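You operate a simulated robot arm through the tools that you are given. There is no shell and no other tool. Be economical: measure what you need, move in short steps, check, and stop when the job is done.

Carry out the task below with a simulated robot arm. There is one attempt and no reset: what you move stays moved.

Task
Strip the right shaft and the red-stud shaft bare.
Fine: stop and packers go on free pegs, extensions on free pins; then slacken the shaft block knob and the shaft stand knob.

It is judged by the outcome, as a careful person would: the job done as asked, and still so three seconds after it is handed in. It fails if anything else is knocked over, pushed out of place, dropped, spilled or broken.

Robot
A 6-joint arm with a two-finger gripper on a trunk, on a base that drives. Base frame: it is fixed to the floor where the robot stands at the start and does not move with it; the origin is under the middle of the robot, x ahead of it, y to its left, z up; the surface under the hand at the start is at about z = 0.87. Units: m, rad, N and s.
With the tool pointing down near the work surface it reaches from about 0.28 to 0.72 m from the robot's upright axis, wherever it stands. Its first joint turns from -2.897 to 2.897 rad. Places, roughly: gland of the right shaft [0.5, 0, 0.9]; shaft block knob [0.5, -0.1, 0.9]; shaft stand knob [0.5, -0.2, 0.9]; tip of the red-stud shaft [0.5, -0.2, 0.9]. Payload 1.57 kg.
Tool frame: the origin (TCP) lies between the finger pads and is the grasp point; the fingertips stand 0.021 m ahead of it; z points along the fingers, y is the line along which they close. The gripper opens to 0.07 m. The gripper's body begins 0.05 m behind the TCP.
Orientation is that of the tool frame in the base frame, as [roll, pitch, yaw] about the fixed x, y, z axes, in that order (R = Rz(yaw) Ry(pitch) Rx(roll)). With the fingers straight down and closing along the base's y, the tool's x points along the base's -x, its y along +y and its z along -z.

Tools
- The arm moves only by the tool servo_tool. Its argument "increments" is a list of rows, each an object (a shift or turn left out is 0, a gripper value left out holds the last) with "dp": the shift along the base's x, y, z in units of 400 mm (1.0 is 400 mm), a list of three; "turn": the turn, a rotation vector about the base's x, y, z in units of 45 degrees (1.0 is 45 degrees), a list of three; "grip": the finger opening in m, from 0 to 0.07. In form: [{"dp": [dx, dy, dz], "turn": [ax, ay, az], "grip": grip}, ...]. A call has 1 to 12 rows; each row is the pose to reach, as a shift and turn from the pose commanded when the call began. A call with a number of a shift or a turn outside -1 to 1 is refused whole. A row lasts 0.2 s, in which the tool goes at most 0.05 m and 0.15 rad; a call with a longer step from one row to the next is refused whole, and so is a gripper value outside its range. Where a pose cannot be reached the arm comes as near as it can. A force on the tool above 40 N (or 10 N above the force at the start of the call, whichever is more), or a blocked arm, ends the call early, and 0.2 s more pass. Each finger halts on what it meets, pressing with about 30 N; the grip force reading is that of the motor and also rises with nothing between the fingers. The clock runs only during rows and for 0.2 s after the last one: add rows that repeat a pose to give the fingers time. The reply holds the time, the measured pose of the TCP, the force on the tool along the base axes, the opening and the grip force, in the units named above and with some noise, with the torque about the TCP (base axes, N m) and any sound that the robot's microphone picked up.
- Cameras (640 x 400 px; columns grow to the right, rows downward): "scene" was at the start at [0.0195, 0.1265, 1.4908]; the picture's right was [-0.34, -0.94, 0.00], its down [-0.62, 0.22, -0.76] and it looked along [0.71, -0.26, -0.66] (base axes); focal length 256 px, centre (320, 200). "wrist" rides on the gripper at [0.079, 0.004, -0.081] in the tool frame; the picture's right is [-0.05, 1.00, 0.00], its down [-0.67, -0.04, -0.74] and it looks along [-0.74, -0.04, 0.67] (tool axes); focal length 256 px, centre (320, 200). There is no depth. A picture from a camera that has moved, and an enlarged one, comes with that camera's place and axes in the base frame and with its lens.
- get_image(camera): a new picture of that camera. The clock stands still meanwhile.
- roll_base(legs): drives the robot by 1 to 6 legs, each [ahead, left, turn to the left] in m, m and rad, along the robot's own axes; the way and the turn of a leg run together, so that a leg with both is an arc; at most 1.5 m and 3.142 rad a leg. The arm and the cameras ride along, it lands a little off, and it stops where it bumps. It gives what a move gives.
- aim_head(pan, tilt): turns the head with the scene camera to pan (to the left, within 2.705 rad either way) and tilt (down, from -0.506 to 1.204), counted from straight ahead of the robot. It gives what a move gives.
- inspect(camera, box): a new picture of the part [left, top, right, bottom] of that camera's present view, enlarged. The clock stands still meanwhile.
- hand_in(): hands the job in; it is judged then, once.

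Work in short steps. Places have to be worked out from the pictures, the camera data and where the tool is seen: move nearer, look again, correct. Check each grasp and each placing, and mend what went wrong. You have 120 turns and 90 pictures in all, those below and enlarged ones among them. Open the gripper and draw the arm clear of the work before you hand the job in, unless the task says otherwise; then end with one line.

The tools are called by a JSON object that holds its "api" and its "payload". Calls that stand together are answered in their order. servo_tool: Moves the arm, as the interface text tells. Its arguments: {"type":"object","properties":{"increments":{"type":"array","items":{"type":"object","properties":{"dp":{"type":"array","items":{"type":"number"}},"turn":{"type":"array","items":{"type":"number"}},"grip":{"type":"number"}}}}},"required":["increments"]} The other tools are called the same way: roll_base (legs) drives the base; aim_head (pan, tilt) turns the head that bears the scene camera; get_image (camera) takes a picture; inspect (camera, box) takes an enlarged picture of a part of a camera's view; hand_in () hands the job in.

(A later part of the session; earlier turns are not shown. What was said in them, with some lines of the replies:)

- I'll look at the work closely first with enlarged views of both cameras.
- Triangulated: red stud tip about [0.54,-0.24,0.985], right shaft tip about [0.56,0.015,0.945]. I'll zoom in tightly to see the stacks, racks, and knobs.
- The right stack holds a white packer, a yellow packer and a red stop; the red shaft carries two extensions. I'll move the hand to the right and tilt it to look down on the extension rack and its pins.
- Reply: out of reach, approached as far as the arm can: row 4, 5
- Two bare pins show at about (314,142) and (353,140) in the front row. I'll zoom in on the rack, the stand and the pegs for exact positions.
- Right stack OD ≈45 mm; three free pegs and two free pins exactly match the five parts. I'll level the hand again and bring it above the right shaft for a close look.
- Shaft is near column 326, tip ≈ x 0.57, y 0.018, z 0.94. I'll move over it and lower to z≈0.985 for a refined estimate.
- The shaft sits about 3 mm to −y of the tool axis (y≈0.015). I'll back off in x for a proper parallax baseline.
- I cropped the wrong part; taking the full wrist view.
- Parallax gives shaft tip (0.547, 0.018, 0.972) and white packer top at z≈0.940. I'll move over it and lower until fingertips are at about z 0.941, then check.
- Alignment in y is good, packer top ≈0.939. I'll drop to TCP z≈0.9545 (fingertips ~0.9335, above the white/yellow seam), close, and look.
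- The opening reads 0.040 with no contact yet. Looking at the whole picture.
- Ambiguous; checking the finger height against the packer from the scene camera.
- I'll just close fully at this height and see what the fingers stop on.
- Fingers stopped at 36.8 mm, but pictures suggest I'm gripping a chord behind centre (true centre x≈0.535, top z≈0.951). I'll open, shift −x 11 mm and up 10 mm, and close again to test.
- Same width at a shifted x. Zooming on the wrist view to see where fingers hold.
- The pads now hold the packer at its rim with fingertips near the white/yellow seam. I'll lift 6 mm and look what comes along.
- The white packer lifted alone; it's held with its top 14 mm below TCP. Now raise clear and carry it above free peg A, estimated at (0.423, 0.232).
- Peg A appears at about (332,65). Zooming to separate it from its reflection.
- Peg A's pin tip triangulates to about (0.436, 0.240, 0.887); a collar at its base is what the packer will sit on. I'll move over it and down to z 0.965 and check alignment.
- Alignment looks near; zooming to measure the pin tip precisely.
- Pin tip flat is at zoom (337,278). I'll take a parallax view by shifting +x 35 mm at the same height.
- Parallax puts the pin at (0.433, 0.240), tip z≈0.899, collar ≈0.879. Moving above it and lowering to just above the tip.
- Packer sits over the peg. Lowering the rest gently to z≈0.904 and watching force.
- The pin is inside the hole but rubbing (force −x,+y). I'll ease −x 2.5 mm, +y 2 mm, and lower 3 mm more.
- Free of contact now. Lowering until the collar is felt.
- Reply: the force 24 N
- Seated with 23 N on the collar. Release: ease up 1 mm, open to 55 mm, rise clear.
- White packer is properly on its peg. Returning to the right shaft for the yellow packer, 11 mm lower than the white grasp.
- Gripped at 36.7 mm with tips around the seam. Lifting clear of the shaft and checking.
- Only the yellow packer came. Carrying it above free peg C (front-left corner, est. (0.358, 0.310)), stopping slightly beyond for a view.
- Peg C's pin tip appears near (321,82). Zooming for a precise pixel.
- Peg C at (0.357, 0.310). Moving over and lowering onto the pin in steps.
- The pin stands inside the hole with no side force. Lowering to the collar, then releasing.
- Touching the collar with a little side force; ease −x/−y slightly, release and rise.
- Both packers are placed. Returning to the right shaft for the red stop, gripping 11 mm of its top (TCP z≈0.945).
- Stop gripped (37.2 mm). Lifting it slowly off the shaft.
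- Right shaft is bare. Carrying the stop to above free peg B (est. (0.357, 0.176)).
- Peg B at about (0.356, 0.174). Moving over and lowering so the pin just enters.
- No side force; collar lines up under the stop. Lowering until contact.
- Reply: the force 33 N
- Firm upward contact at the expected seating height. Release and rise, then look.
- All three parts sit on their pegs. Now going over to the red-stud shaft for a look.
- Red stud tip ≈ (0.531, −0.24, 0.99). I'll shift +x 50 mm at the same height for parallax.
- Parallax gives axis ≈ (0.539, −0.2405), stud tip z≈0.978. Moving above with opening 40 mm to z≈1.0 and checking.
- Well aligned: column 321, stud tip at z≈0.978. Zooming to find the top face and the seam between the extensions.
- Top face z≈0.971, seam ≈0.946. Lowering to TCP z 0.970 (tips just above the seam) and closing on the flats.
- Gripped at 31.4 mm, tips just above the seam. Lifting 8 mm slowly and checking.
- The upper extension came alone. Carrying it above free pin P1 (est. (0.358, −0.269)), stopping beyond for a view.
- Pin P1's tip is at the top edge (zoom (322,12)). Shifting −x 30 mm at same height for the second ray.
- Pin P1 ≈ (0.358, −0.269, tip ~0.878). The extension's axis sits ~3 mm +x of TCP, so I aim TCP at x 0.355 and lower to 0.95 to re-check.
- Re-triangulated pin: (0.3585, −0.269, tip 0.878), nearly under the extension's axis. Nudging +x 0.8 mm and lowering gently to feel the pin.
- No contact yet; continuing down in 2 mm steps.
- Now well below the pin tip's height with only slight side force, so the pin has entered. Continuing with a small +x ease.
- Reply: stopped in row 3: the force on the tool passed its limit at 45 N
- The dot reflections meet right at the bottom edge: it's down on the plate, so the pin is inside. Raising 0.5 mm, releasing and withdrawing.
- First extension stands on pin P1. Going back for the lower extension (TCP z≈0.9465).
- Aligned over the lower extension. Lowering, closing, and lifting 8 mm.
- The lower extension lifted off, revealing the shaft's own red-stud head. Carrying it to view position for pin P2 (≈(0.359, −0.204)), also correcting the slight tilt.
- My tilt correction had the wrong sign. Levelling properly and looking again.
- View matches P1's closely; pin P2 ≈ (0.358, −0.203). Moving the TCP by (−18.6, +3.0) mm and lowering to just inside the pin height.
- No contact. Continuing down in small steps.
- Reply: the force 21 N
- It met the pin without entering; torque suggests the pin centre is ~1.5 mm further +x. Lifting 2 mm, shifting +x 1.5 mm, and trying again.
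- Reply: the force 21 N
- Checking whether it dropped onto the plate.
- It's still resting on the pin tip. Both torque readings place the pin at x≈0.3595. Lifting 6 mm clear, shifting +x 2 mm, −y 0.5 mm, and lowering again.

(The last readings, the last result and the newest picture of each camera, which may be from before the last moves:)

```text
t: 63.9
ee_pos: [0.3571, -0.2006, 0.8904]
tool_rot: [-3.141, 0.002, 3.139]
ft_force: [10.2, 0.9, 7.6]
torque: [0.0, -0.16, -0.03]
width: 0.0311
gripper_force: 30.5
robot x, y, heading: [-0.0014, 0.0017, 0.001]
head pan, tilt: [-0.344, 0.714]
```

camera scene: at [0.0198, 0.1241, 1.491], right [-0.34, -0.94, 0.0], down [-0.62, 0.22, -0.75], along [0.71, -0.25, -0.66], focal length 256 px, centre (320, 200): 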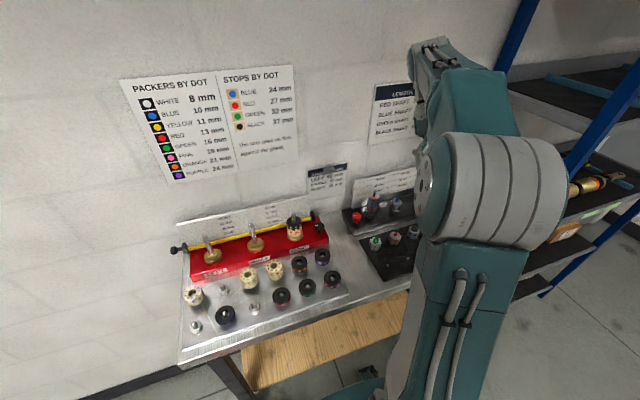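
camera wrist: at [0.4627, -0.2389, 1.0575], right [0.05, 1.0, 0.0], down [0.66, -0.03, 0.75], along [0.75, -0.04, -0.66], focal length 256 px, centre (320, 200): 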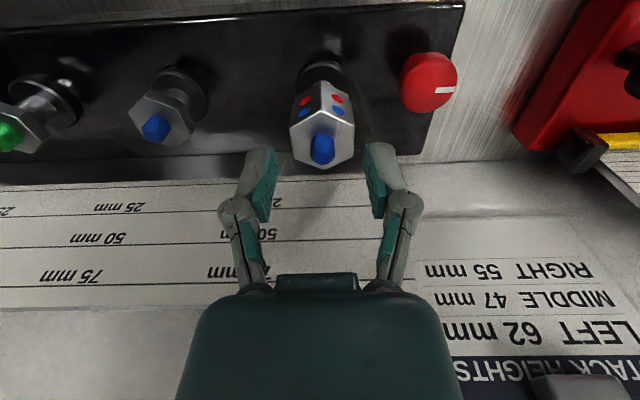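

Large +x side force with less z: the pin is entering and pushing the socket +x. Shifting +x 1.2 mm more and lowering.

{"api": "servo_tool", "payload": {"increments": [{"dp": [0.003, 0, 0]}, {"dp": [0.003, 0, -0.004]}, {"dp": [0.003, 0, -0.008]}, {"dp": [0.003, 0, -0.012]}, {"dp": [0.003, 0, -0.012]}]}}

{"api": "inspect", "payload": {"camera": "wrist", "box": [240, 60, 400, 180]}}

```text
t: 64.7
ee_pos: [0.358, -0.2004, 0.8903]
tool_rot: [-3.14, 0.004, -3.14]
ft_force: [-6.2, 4.2, 15.2]
torque: [0.29, 0.16, 0.12]
width: 0.031
gripper_force: 29.6
robot x, y, heading: [-0.0023, 0.0007, -0.0]
head pan, tilt: [-0.344, 0.714]
stopped in row 4: the force on the tool passed its limit at 45 N (the readings are from after the stop); the commanded pose is now the measured one
```

```text
3.33 times, centred on (320, 120) of wrist
camera zoom: at [0.2794, -0.1977, 0.9706], right [0.05, 1.0, 0.0], down [0.66, -0.03, 0.75], along [0.75, -0.04, -0.67], focal length 853 px, centre (320, 467)
```

zoom: 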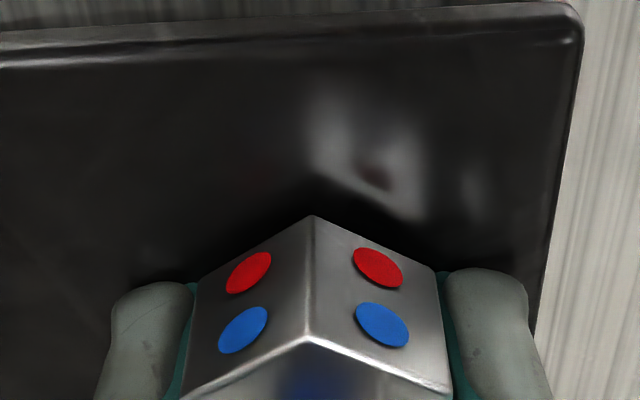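

It went ~2.5 mm deeper but isn't on the plate yet. Raising 1 mm to relax and read the side forces.

{"api": "servo_tool", "payload": {"increments": [{"dp": [0, 0, 0.0025]}, {"dp": [0, 0, 0.0025]}]}}

```text
t: 65.3
ee_pos: [0.3603, -0.2027, 0.8901]
tool_rot: [-3.141, 0.002, 3.14]
ft_force: [-2.4, 3.1, 4.9]
torque: [0.22, 0.08, 0.08]
width: 0.0311
gripper_force: 29.9
robot x, y, heading: [-0.0001, -0.0051, 0.002]
head pan, tilt: [-0.344, 0.714]
```

Residual force is −x, +y; easing −0.5 mm x, +0.8 mm y, then lowering slowly.

{"api": "servo_tool", "payload": {"increments": [{"dp": [-0.0012, 0.002, 0]}, {"dp": [-0.0012, 0.002, -0.003]}, {"dp": [-0.0012, 0.002, -0.006]}, {"dp": [-0.0012, 0.002, -0.009]}, {"dp": [-0.0012, 0.002, -0.009]}]}}

```text
t: 66.3
ee_pos: [0.3601, -0.2014, 0.8899]
tool_rot: [-3.136, 0.008, 3.14]
ft_force: [-6.1, 3.9, 13.2]
torque: [0.41, 0.16, 0.14]
width: 0.0309
gripper_force: 29.7
robot x, y, heading: [0.0014, 0.0006, 0.001]
head pan, tilt: [-0.344, 0.714]
stopped in row 4: the force on the tool passed its limit at 43 N (the readings are from after the stop); the commanded pose is now the measured one
```

Same force pattern as at P1: the fingertips are touching the plate (TCP 0.889 → tips 0.868), since the part slid up in the grip. The pin is inside, so I relieve 0.8 mm and open to let it settle.

{"api": "servo_tool", "payload": {"increments": [{"dp": [0, 0, 0.003]}, {"dp": [0, 0, 0.003], "grip": 0.034}, {"dp": [0, 0, 0.003], "grip": 0.042}, {"dp": [0, 0, 0.003], "grip": 0.042}]}}

{"api": "inspect", "payload": {"camera": "wrist", "box": [240, 60, 400, 180]}}

```text
t: 67.3
ee_pos: [0.3597, -0.2023, 0.8904]
tool_rot: [-3.139, 0.011, -3.141]
ft_force: [0.1, 0.3, -0.6]
torque: [0.01, 0.02, 0.05]
width: 0.042
gripper_force: 0.1
robot x, y, heading: [-0.0005, -0.0006, 0.003]
head pan, tilt: [-0.344, 0.714]
```

```text
3.33 times, centred on (320, 120) of wrist
camera zoom: at [0.2805, -0.199, 0.9706], right [0.05, 1.0, 0.0], down [0.66, -0.03, 0.75], along [0.75, -0.04, -0.66], focal length 853 px, centre (320, 467)
```

zoom: 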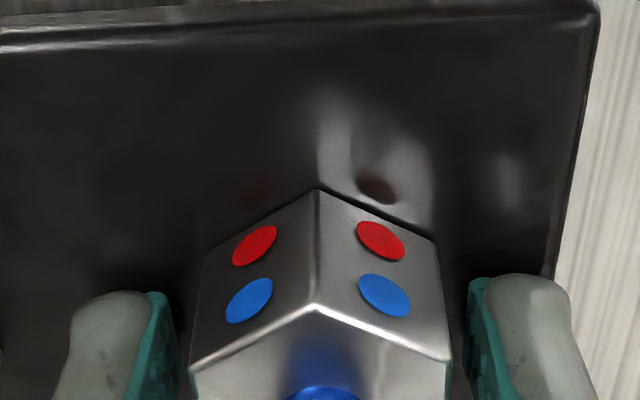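

The second extension dropped flat onto the plate around its pin. Rising, levelling, and moving to look at the red (shaft stand) knob.

{"api": "servo_tool", "payload": {"increments": [{"dp": [0, 0, 0.05]}, {"dp": [0, 0, 0.15]}, {"dp": [0, 0, 0.27], "turn": [0.003, 0.014, 0]}, {"dp": [0.1, 0.01, 0.3], "turn": [0.003, 0.014, 0]}, {"dp": [0.2, 0.03, 0.3], "turn": [0.003, 0.014, 0]}, {"dp": [0.3, 0.05, 0.3], "turn": [0.003, 0.014, 0]}, {"dp": [0.3, 0.05, 0.25], "turn": [0.003, 0.014, 0]}, {"dp": [0.3, 0.05, 0.25], "turn": [0.003, 0.014, 0]}]}}

{"api": "get_image", "payload": {"camera": "wrist"}}

```text
t: 69.1
ee_pos: [0.4808, -0.1811, 0.9894]
tool_rot: [-3.14, -0.003, 3.139]
ft_force: [0.0, -1.1, -0.1]
torque: [-0.03, 0.0, -0.03]
width: 0.0419
gripper_force: 0.0
robot x, y, heading: [-0.0011, -0.0021, -0.004]
head pan, tilt: [-0.344, 0.714]
```

```text
13 pictures are left
camera wrist: at [0.4014, -0.1781, 1.0715], right [0.05, 1.0, 0.0], down [0.67, -0.03, 0.74], along [0.74, -0.04, -0.67], focal length 256 px, centre (320, 200)
```

wrist: 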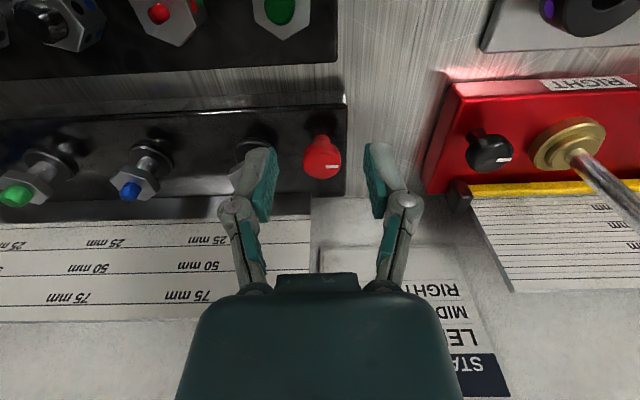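

Red knob top ≈ (0.533, −0.181, 0.908), black knob top ≈ (0.5235, −0.0585, 0.915). I'll pre-rotate the hand −45° over the red knob, lower, and grip it.

{"api": "servo_tool", "payload": {"increments": [{"dp": [0.07, 0, 0], "turn": [0, 0, -0.19]}, {"dp": [0.132, 0, 0], "turn": [0, 0, -0.38]}, {"dp": [0.132, 0, -0.04], "turn": [0, 0, -0.57]}, {"dp": [0.132, 0, -0.075], "turn": [0, 0, -0.76]}, {"dp": [0.132, 0, -0.1], "turn": [0, 0, -0.95]}, {"dp": [0.132, 0, -0.13], "turn": [0, 0, -1.0]}, {"dp": [0.132, 0, -0.155], "turn": [0, 0, -1.0]}, {"dp": [0.132, 0, -0.175], "turn": [0, 0, -1.0]}, {"dp": [0.132, 0, -0.175], "turn": [0, 0, -1.0]}]}}

{"api": "get_image", "payload": {"camera": "wrist"}}

```text
t: 71.1
ee_pos: [0.5323, -0.1818, 0.9194]
tool_rot: [-3.14, -0.004, 2.355]
ft_force: [0.0, 0.8, -0.5]
torque: [-0.02, -0.03, 0.03]
width: 0.042
gripper_force: 0.0
robot x, y, heading: [0.003, 0.0025, -0.001]
head pan, tilt: [-0.344, 0.714]
```

```text
12 pictures are left
camera wrist: at [0.4802, -0.1243, 1.0015], right [0.74, 0.67, 0.0], down [0.45, -0.5, 0.74], along [0.5, -0.55, -0.67], focal length 256 px, centre (320, 200)
```

wrist: 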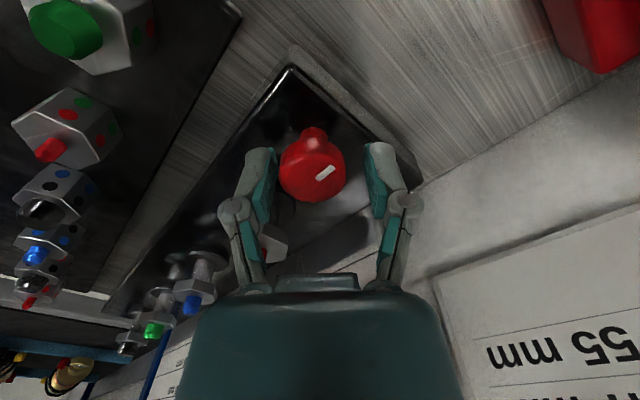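

Knob is centred between the fingers. Closing on it and turning +45° (anticlockwise).

{"api": "servo_tool", "payload": {"increments": [{"grip": 0.03}, {"grip": 0.015}, {"grip": 0.015}, {"grip": 0.015, "turn": [0, 0, 0.18]}, {"grip": 0.015, "turn": [0, 0, 0.36]}, {"grip": 0.015, "turn": [0, 0, 0.54]}, {"grip": 0.015, "turn": [0, 0, 0.72]}, {"grip": 0.015, "turn": [0, 0, 0.9]}, {"grip": 0.015, "turn": [0, 0, 1.0]}, {"grip": 0.015, "turn": [0, 0, 1.0]}]}}

```text
t: 73.3
ee_pos: [0.5324, -0.1826, 0.9214]
tool_rot: [-3.141, -0.003, -3.138]
ft_force: [-25.9, -5.6, 7.5]
torque: [-0.08, 0.32, 0.01]
width: 0.0284
gripper_force: 32.4
robot x, y, heading: [-0.0005, 0.0014, 0.002]
head pan, tilt: [-0.344, 0.714]
```

Rotated 45° with low torque but some eccentric −x force; ease −x 1.5 mm and turn another 45°.

{"api": "servo_tool", "payload": {"increments": [{"dp": [-0.004, 0, 0]}, {"dp": [-0.004, 0, 0], "turn": [0, 0, 0.18]}, {"dp": [-0.004, 0, 0], "turn": [0, 0, 0.36]}, {"dp": [-0.004, 0, 0], "turn": [0, 0, 0.54]}, {"dp": [-0.004, 0, 0], "turn": [0, 0, 0.72]}, {"dp": [-0.004, 0, 0], "turn": [0, 0, 0.9]}, {"dp": [-0.004, 0, 0], "turn": [0, 0, 1.0]}, {"dp": [-0.004, 0, 0], "turn": [0, 0, 1.0]}]}}

{"api": "get_image", "payload": {"camera": "wrist"}}

```text
t: 75.1
ee_pos: [0.5303, -0.1802, 0.9202]
tool_rot: [-3.139, -0.003, -2.354]
ft_force: [-1.0, 15.5, 10.3]
torque: [0.17, -0.06, -0.07]
width: 0.0287
gripper_force: 31.9
robot x, y, heading: [0.0015, -0.0004, 0.0]
head pan, tilt: [-0.344, 0.714]
```

```text
11 pictures are left
camera wrist: at [0.4729, -0.2343, 1.0017], right [-0.67, 0.74, 0.0], down [0.5, 0.45, 0.74], along [0.55, 0.5, -0.67], focal length 256 px, centre (320, 200)
```

wrist: 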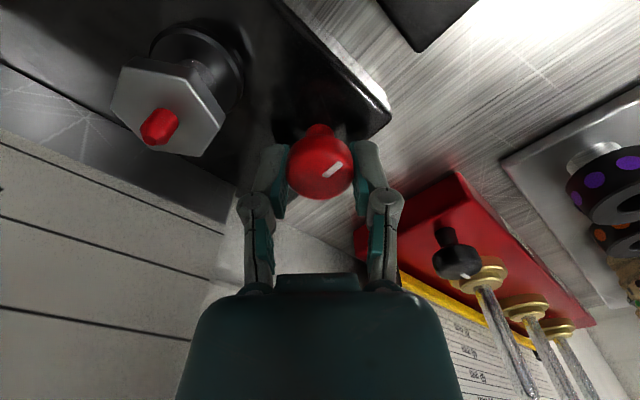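

The mark turned with the hand (90° so far, no stop felt). Turning another 45° for a clear slackening, easing +y slightly.

{"api": "servo_tool", "payload": {"increments": [{"dp": [0, 0.003, 0.001]}, {"dp": [0, 0.003, 0.001], "turn": [0, 0, 0.18]}, {"dp": [0, 0.003, 0.001], "turn": [0, 0, 0.36]}, {"dp": [0, 0.003, 0.001], "turn": [0, 0, 0.54]}, {"dp": [0, 0.003, 0.001], "turn": [0, 0, 0.72]}, {"dp": [0, 0.003, 0.001], "turn": [0, 0, 0.9]}, {"dp": [0, 0.003, 0.001], "turn": [0, 0, 1.0]}, {"dp": [0, 0.003, 0.001], "turn": [0, 0, 1.0]}]}}

```text
t: 76.9
ee_pos: [0.5292, -0.1793, 0.9209]
tool_rot: [3.136, 0.0, -1.57]
ft_force: [-25.2, 20.6, 6.4]
torque: [0.1, 0.31, -0.11]
width: 0.0284
gripper_force: 32.1
robot x, y, heading: [0.0006, -0.0016, -0.003]
head pan, tilt: [-0.344, 0.714]
```

135° turned in total. Relieving the side load, opening and rising to inspect the mark.

{"api": "servo_tool", "payload": {"increments": [{"dp": [-0.003, 0.003, 0]}, {"dp": [-0.003, 0.003, 0], "grip": 0.044}, {"dp": [-0.003, 0.003, 0], "grip": 0.044}, {"dp": [-0.003, 0.003, 0.06], "grip": 0.044}, {"dp": [-0.003, 0.003, 0.16], "grip": 0.044}, {"dp": [-0.003, 0.003, 0.2], "turn": [0, 0, -0.18], "grip": 0.044}, {"dp": [-0.003, 0.003, 0.2], "turn": [0, 0, -0.36], "grip": 0.044}, {"dp": [-0.003, 0.003, 0.2], "turn": [0, 0, -0.54], "grip": 0.044}, {"dp": [-0.003, 0.003, 0.2], "turn": [0, 0, -0.72], "grip": 0.044}, {"dp": [-0.003, 0.003, 0.2], "turn": [0, 0, -0.9], "grip": 0.044}, {"dp": [-0.003, 0.003, 0.2], "turn": [0, 0, -1.0], "grip": 0.044}]}}

{"api": "inspect", "payload": {"camera": "scene", "box": [288, 170, 448, 270]}}

```text
t: 79.3
ee_pos: [0.5297, -0.1792, 1.0003]
tool_rot: [-3.141, -0.004, -2.357]
ft_force: [-0.4, -0.3, -0.5]
torque: [-0.02, -0.01, 0.01]
width: 0.044
gripper_force: 0.0
robot x, y, heading: [-0.0011, 0.0011, -0.001]
head pan, tilt: [-0.344, 0.714]
```

```text
4.00 times, centred on (368, 220) of scene
camera zoom: at [0.0204, 0.1258, 1.4909], right [-0.34, -0.94, 0.0], down [-0.62, 0.22, -0.75], along [0.71, -0.26, -0.66], focal length 1025 px, centre (128, 120)
```

zoom: 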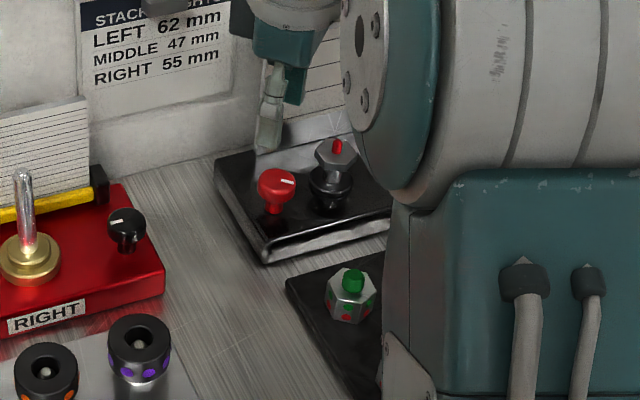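

Red knob's mark has swung well round (>90°). Now going to the black block knob, rotating the hand back.

{"api": "servo_tool", "payload": {"increments": [{"dp": [-0.01, 0.07, 0], "turn": [0, 0, -0.18]}, {"dp": [-0.02, 0.14, 0], "turn": [0, 0, -0.36]}, {"dp": [-0.022, 0.21, 0], "turn": [0, 0, -0.54]}, {"dp": [-0.022, 0.28, 0], "turn": [0, 0, -0.72]}, {"dp": [-0.022, 0.308, 0], "turn": [0, 0, -0.9]}, {"dp": [-0.022, 0.308, 0], "turn": [0, 0, -1.0]}]}}

{"api": "servo_tool", "payload": {"increments": [{"turn": [0, 0, -0.18]}, {"turn": [0, 0, -0.36]}, {"turn": [0, 0, -0.54]}, {"turn": [0, 0, -0.72]}, {"turn": [0, 0, -0.9]}, {"turn": [0, 0, -1.0]}, {"turn": [0, 0, -1.0]}]}}

{"api": "get_image", "payload": {"camera": "wrist"}}

```text
t: 80.7
ee_pos: [0.5205, -0.0563, 0.9991]
tool_rot: [-3.139, -0.004, 3.14]
ft_force: [-0.4, 0.7, -0.1]
torque: [0.0, -0.02, 0.04]
width: 0.0439
gripper_force: 0.1
robot x, y, heading: [0.0012, -0.0023, -0.001]
head pan, tilt: [-0.344, 0.714]
```

```text
t: 82.3
ee_pos: [0.5221, -0.055, 1.0009]
tool_rot: [-3.138, -0.002, 2.355]
ft_force: [0.6, 0.3, 0.0]
torque: [0.02, 0.03, 0.0]
width: 0.0441
gripper_force: 0.1
robot x, y, heading: [-0.0006, 0.0023, -0.003]
head pan, tilt: [-0.344, 0.714]
```

```text
9 pictures are left
camera wrist: at [0.4697, 0.0021, 1.0821], right [0.74, 0.67, 0.0], down [0.45, -0.5, 0.74], along [0.49, -0.56, -0.67], focal length 256 px, centre (320, 200)
```

wrist: 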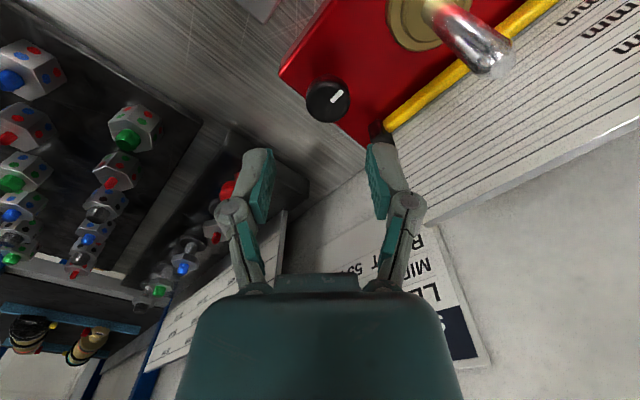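

Black knob ≈ (0.525, −0.056). Lowering around it (TCP z≈0.926) and checking before gripping.

{"api": "servo_tool", "payload": {"increments": [{"dp": [0.008, -0.001, -0.05], "grip": 0.046}, {"dp": [0.008, -0.001, -0.12], "grip": 0.046}, {"dp": [0.008, -0.001, -0.1875], "grip": 0.046}, {"dp": [0.008, -0.001, -0.1875], "grip": 0.046}]}}

{"api": "inspect", "payload": {"camera": "wrist", "box": [224, 100, 416, 220]}}

```text
t: 83.3
ee_pos: [0.525, -0.058, 0.9269]
tool_rot: [-3.138, -0.002, 2.355]
ft_force: [-0.2, 0.6, 0.3]
torque: [0.02, -0.02, 0.02]
width: 0.0459
gripper_force: 0.0
robot x, y, heading: [0.0007, -0.0001, -0.005]
head pan, tilt: [-0.344, 0.714]
```

```text
3.33 times, centred on (320, 160) of wrist
camera zoom: at [0.4725, 0.0006, 1.0071], right [0.74, 0.67, 0.0], down [0.45, -0.5, 0.74], along [0.5, -0.55, -0.67], focal length 853 px, centre (320, 333)
```

zoom: 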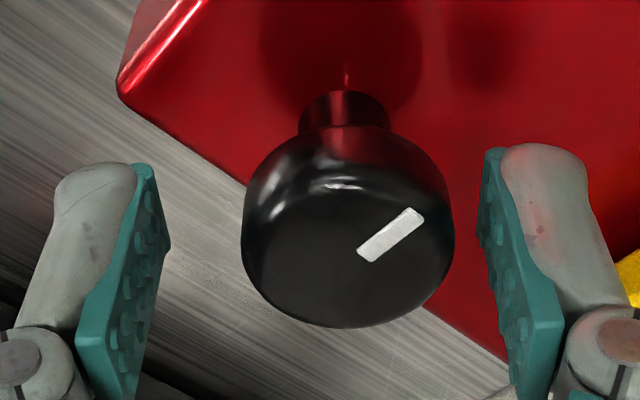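

The knob is ~4 mm to the right in view; correcting by +y 5 mm, then closing and turning +45°.

{"api": "servo_tool", "payload": {"increments": [{"dp": [0, 0.0125, 0]}, {"dp": [0, 0.0125, 0], "grip": 0.03}, {"dp": [0, 0.0125, 0], "grip": 0.015}, {"dp": [0, 0.0125, 0], "grip": 0.015}]}}

{"api": "servo_tool", "payload": {"increments": [{"turn": [0, 0, 0.18]}, {"turn": [0, 0, 0.36]}, {"turn": [0, 0, 0.54]}, {"turn": [0, 0, 0.72]}, {"turn": [0, 0, 0.9]}, {"turn": [0, 0, 1.0]}, {"turn": [0, 0, 1.0]}]}}

```text
t: 84.3
ee_pos: [0.524, -0.0518, 0.9264]
tool_rot: [-3.139, -0.001, 2.356]
ft_force: [-1.3, -1.0, 0.9]
torque: [-0.1, 0.01, 0.04]
width: 0.0287
gripper_force: 32.0
robot x, y, heading: [0.0006, 0.0003, 0.002]
head pan, tilt: [-0.344, 0.714]
```

```text
t: 86.0
ee_pos: [0.5227, -0.0555, 0.9261]
tool_rot: [-3.132, -0.004, 3.139]
ft_force: [-8.6, -22.5, 5.4]
torque: [-0.54, -0.04, -0.17]
width: 0.0288
gripper_force: 31.8
robot x, y, heading: [0.0007, 0.0, -0.002]
head pan, tilt: [-0.344, 0.714]
stopped in row 7: the force on the tool passed its limit at 41 N (the readings are from after the stop); the commanded pose is now the measured one
```

Turned 45°; side load is −y, so I ease −y 2 mm (−x 0.8) and continue another 45°.

{"api": "servo_tool", "payload": {"increments": [{"dp": [-0.002, -0.005, 0]}, {"dp": [-0.002, -0.005, 0], "turn": [0, 0, 0.18]}, {"dp": [-0.002, -0.005, 0], "turn": [0, 0, 0.36]}, {"dp": [-0.002, -0.005, 0], "turn": [0, 0, 0.54]}, {"dp": [-0.002, -0.005, 0], "turn": [0, 0, 0.72]}, {"dp": [-0.002, -0.005, 0], "turn": [0, 0, 0.9]}, {"dp": [-0.002, -0.005, 0], "turn": [0, 0, 1.0]}, {"dp": [-0.002, -0.005, 0], "turn": [0, 0, 1.0]}]}}

{"api": "get_image", "payload": {"camera": "wrist"}}

```text
t: 87.6
ee_pos: [0.5253, -0.0588, 0.9266]
tool_rot: [-3.126, -0.006, -2.39]
ft_force: [4.7, -30.8, -3.9]
torque: [-0.77, 0.12, -0.15]
width: 0.0289
gripper_force: 32.2
robot x, y, heading: [-0.0005, -0.0046, -0.006]
head pan, tilt: [-0.344, 0.714]
stopped in row 7: the force on the tool passed its limit at 41 N (the readings are from after the stop); the commanded pose is now the measured one
```

```text
7 pictures are left
camera wrist: at [0.4641, -0.1099, 1.0078], right [-0.64, 0.77, -0.02], down [0.51, 0.44, 0.74], along [0.58, 0.47, -0.67], focal length 256 px, centre (320, 200)
```

wrist: 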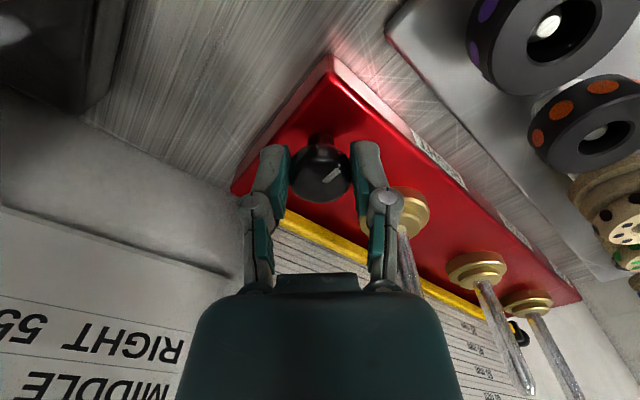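

Turned ~88° with the knob following. Easing −y 3 mm to relieve the load before continuing.

{"api": "servo_tool", "payload": {"increments": [{"dp": [0, -0.004, 0]}, {"dp": [0, -0.0075, 0]}, {"dp": [0, -0.0075, 0]}]}}

```text
t: 88.4
ee_pos: [0.5245, -0.0595, 0.9267]
tool_rot: [-3.131, -0.002, -2.387]
ft_force: [8.3, -21.8, -7.7]
torque: [-0.39, -0.07, -0.11]
width: 0.0286
gripper_force: 32.2
robot x, y, heading: [-0.0019, 0.001, -0.003]
head pan, tilt: [-0.344, 0.714]
```

Simpler to release, let the arm relax, shift −y 2 mm, re-grip and turn the last 45°.

{"api": "servo_tool", "payload": {"increments": [{"grip": 0.044}, {"grip": 0.044}, {"dp": [0.003, -0.005, 0], "grip": 0.044}, {"dp": [0.003, -0.005, 0], "grip": 0.03}, {"dp": [0.003, -0.005, 0], "grip": 0.015}, {"dp": [0.003, -0.005, 0], "grip": 0.015}]}}

{"api": "servo_tool", "payload": {"increments": [{"turn": [0, 0, 0.18]}, {"turn": [0, 0, 0.36]}, {"turn": [0, 0, 0.54]}, {"turn": [0, 0, 0.72]}, {"turn": [0, 0, 0.9]}, {"turn": [0, 0, 0.9]}]}}

```text
t: 89.8
ee_pos: [0.525, -0.0594, 0.9259]
tool_rot: [-3.13, -0.005, -2.389]
ft_force: [-10.6, -2.1, 5.8]
torque: [-0.21, 0.36, 0.02]
width: 0.0287
gripper_force: 32.0
robot x, y, heading: [0.0019, 0.0008, -0.004]
head pan, tilt: [-0.344, 0.714]
```

```text
t: 91.2
ee_pos: [0.5283, -0.0613, 0.9274]
tool_rot: [-3.124, -0.001, -1.678]
ft_force: [22.0, -10.9, -3.4]
torque: [-0.28, -0.37, -0.12]
width: 0.0288
gripper_force: 32.9
robot x, y, heading: [0.0034, -0.0004, -0.005]
head pan, tilt: [-0.344, 0.714]
```

Turned ~130° in total. Opening, rising straight up, and backing away to inspect everything.

{"api": "servo_tool", "payload": {"increments": [{"dp": [0.002, -0.002, 0], "grip": 0.044}, {"dp": [0.002, -0.002, 0], "grip": 0.046}, {"dp": [0.002, -0.002, 0.06], "grip": 0.046}, {"dp": [0.002, -0.002, 0.17], "grip": 0.046}, {"dp": [0.002, -0.002, 0.28], "turn": [0, 0, -0.18], "grip": 0.046}, {"dp": [-0.05, -0.002, 0.36], "turn": [0, 0, -0.36], "grip": 0.046}, {"dp": [-0.1, -0.002, 0.44], "turn": [0, 0, -0.54], "grip": 0.046}, {"dp": [-0.15, -0.002, 0.52], "turn": [0, 0, -0.72], "grip": 0.046}, {"dp": [-0.2, -0.002, 0.58], "turn": [0, 0, -0.9], "grip": 0.046}, {"dp": [-0.25, -0.002, 0.62], "turn": [0, 0, -1.0], "grip": 0.046}]}}

{"api": "servo_tool", "payload": {"increments": [{"turn": [0, 0, -0.18]}, {"turn": [0, 0, -0.36]}, {"turn": [0, 0, -0.54]}, {"turn": [0, 0, -0.72]}, {"turn": [0, 0, -0.88]}, {"turn": [0, 0, -0.88]}]}}

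{"api": "get_image", "payload": {"camera": "wrist"}}

{"api": "inspect", "payload": {"camera": "scene", "box": [250, 180, 410, 280]}}

```text
t: 93.4
ee_pos: [0.4248, -0.0588, 1.1775]
tool_rot: [-3.128, -0.006, -2.468]
ft_force: [0.7, -0.4, -0.8]
torque: [-0.04, 0.02, 0.0]
width: 0.0459
gripper_force: 0.0
robot x, y, heading: [0.0015, 0.0037, -0.002]
head pan, tilt: [-0.344, 0.714]
```

```text
t: 94.8
ee_pos: [0.4242, -0.0595, 1.1768]
tool_rot: [-3.13, -0.004, 3.124]
ft_force: [0.0, 0.8, -0.4]
torque: [0.01, -0.03, -0.01]
width: 0.046
gripper_force: 0.1
robot x, y, heading: [0.0008, -0.0009, 0.002]
head pan, tilt: [-0.344, 0.714]
```

```text
6 pictures are left
camera wrist: at [0.3467, -0.0545, 1.2571], right [0.07, 1.0, -0.01], down [0.67, -0.04, 0.74], along [0.74, -0.06, -0.67], focal length 256 px, centre (320, 200)
```

wrist: 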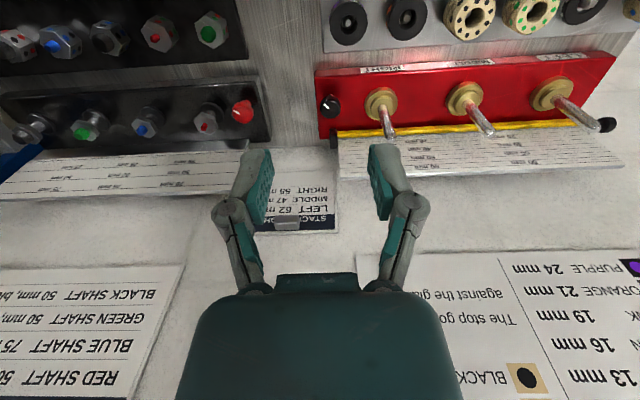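

```text
4.00 times, centred on (330, 230) of scene
camera zoom: at [0.02, 0.1257, 1.4908], right [-0.34, -0.94, 0.0], down [-0.62, 0.22, -0.76], along [0.71, -0.26, -0.66], focal length 1025 px, centre (280, 80)
```

zoom: 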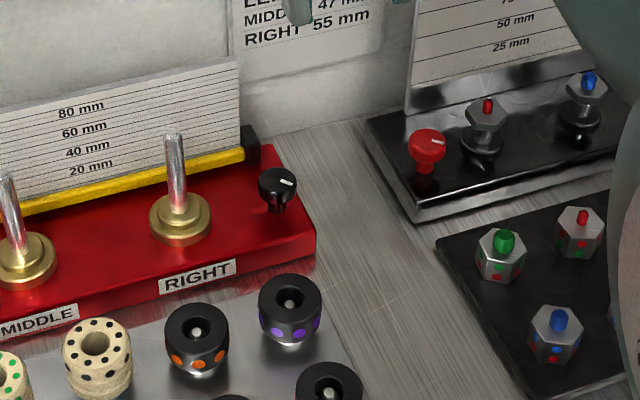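

Both shafts look bare and both marks point the opposite way now. One last check of the rack, pins and pegs.

{"api": "inspect", "payload": {"camera": "wrist", "box": [0, 0, 280, 150]}}

{"api": "inspect", "payload": {"camera": "scene", "box": [170, 230, 362, 350]}}

```text
2.29 times, centred on (140, 75) of wrist
camera zoom: at [0.3467, -0.0545, 1.2571], right [0.07, 1.0, -0.01], down [0.67, -0.04, 0.74], along [0.74, -0.06, -0.67], focal length 585 px, centre (731, 486)
```

zoom: 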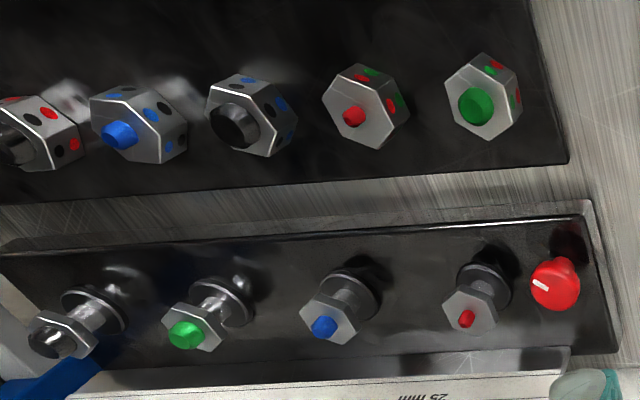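

```text
3.33 times, centred on (266, 290) of scene
camera zoom: at [0.02, 0.1257, 1.4908], right [-0.34, -0.94, 0.0], down [-0.62, 0.22, -0.76], along [0.71, -0.26, -0.66], focal length 854 px, centre (500, -100)
```

zoom: 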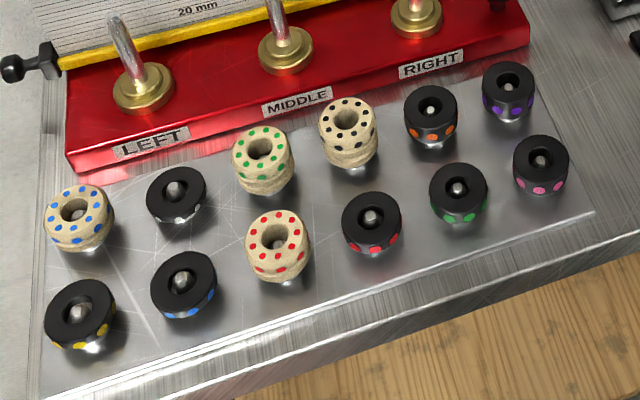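

Everything is in place: shafts bare, parts seated, both knobs turned well anticlockwise, and the arm is clear with the gripper open. Handing in.

{"api": "hand_in", "payload": {}}

```text
The job is handed in.
```

I stripped the right shaft and the red-stud shaft bare, put the stop and packers on free pegs and the extensions on free pins, then turned both knobs about 130° anticlockwise to slacken them; I felt no end stop on either knob.
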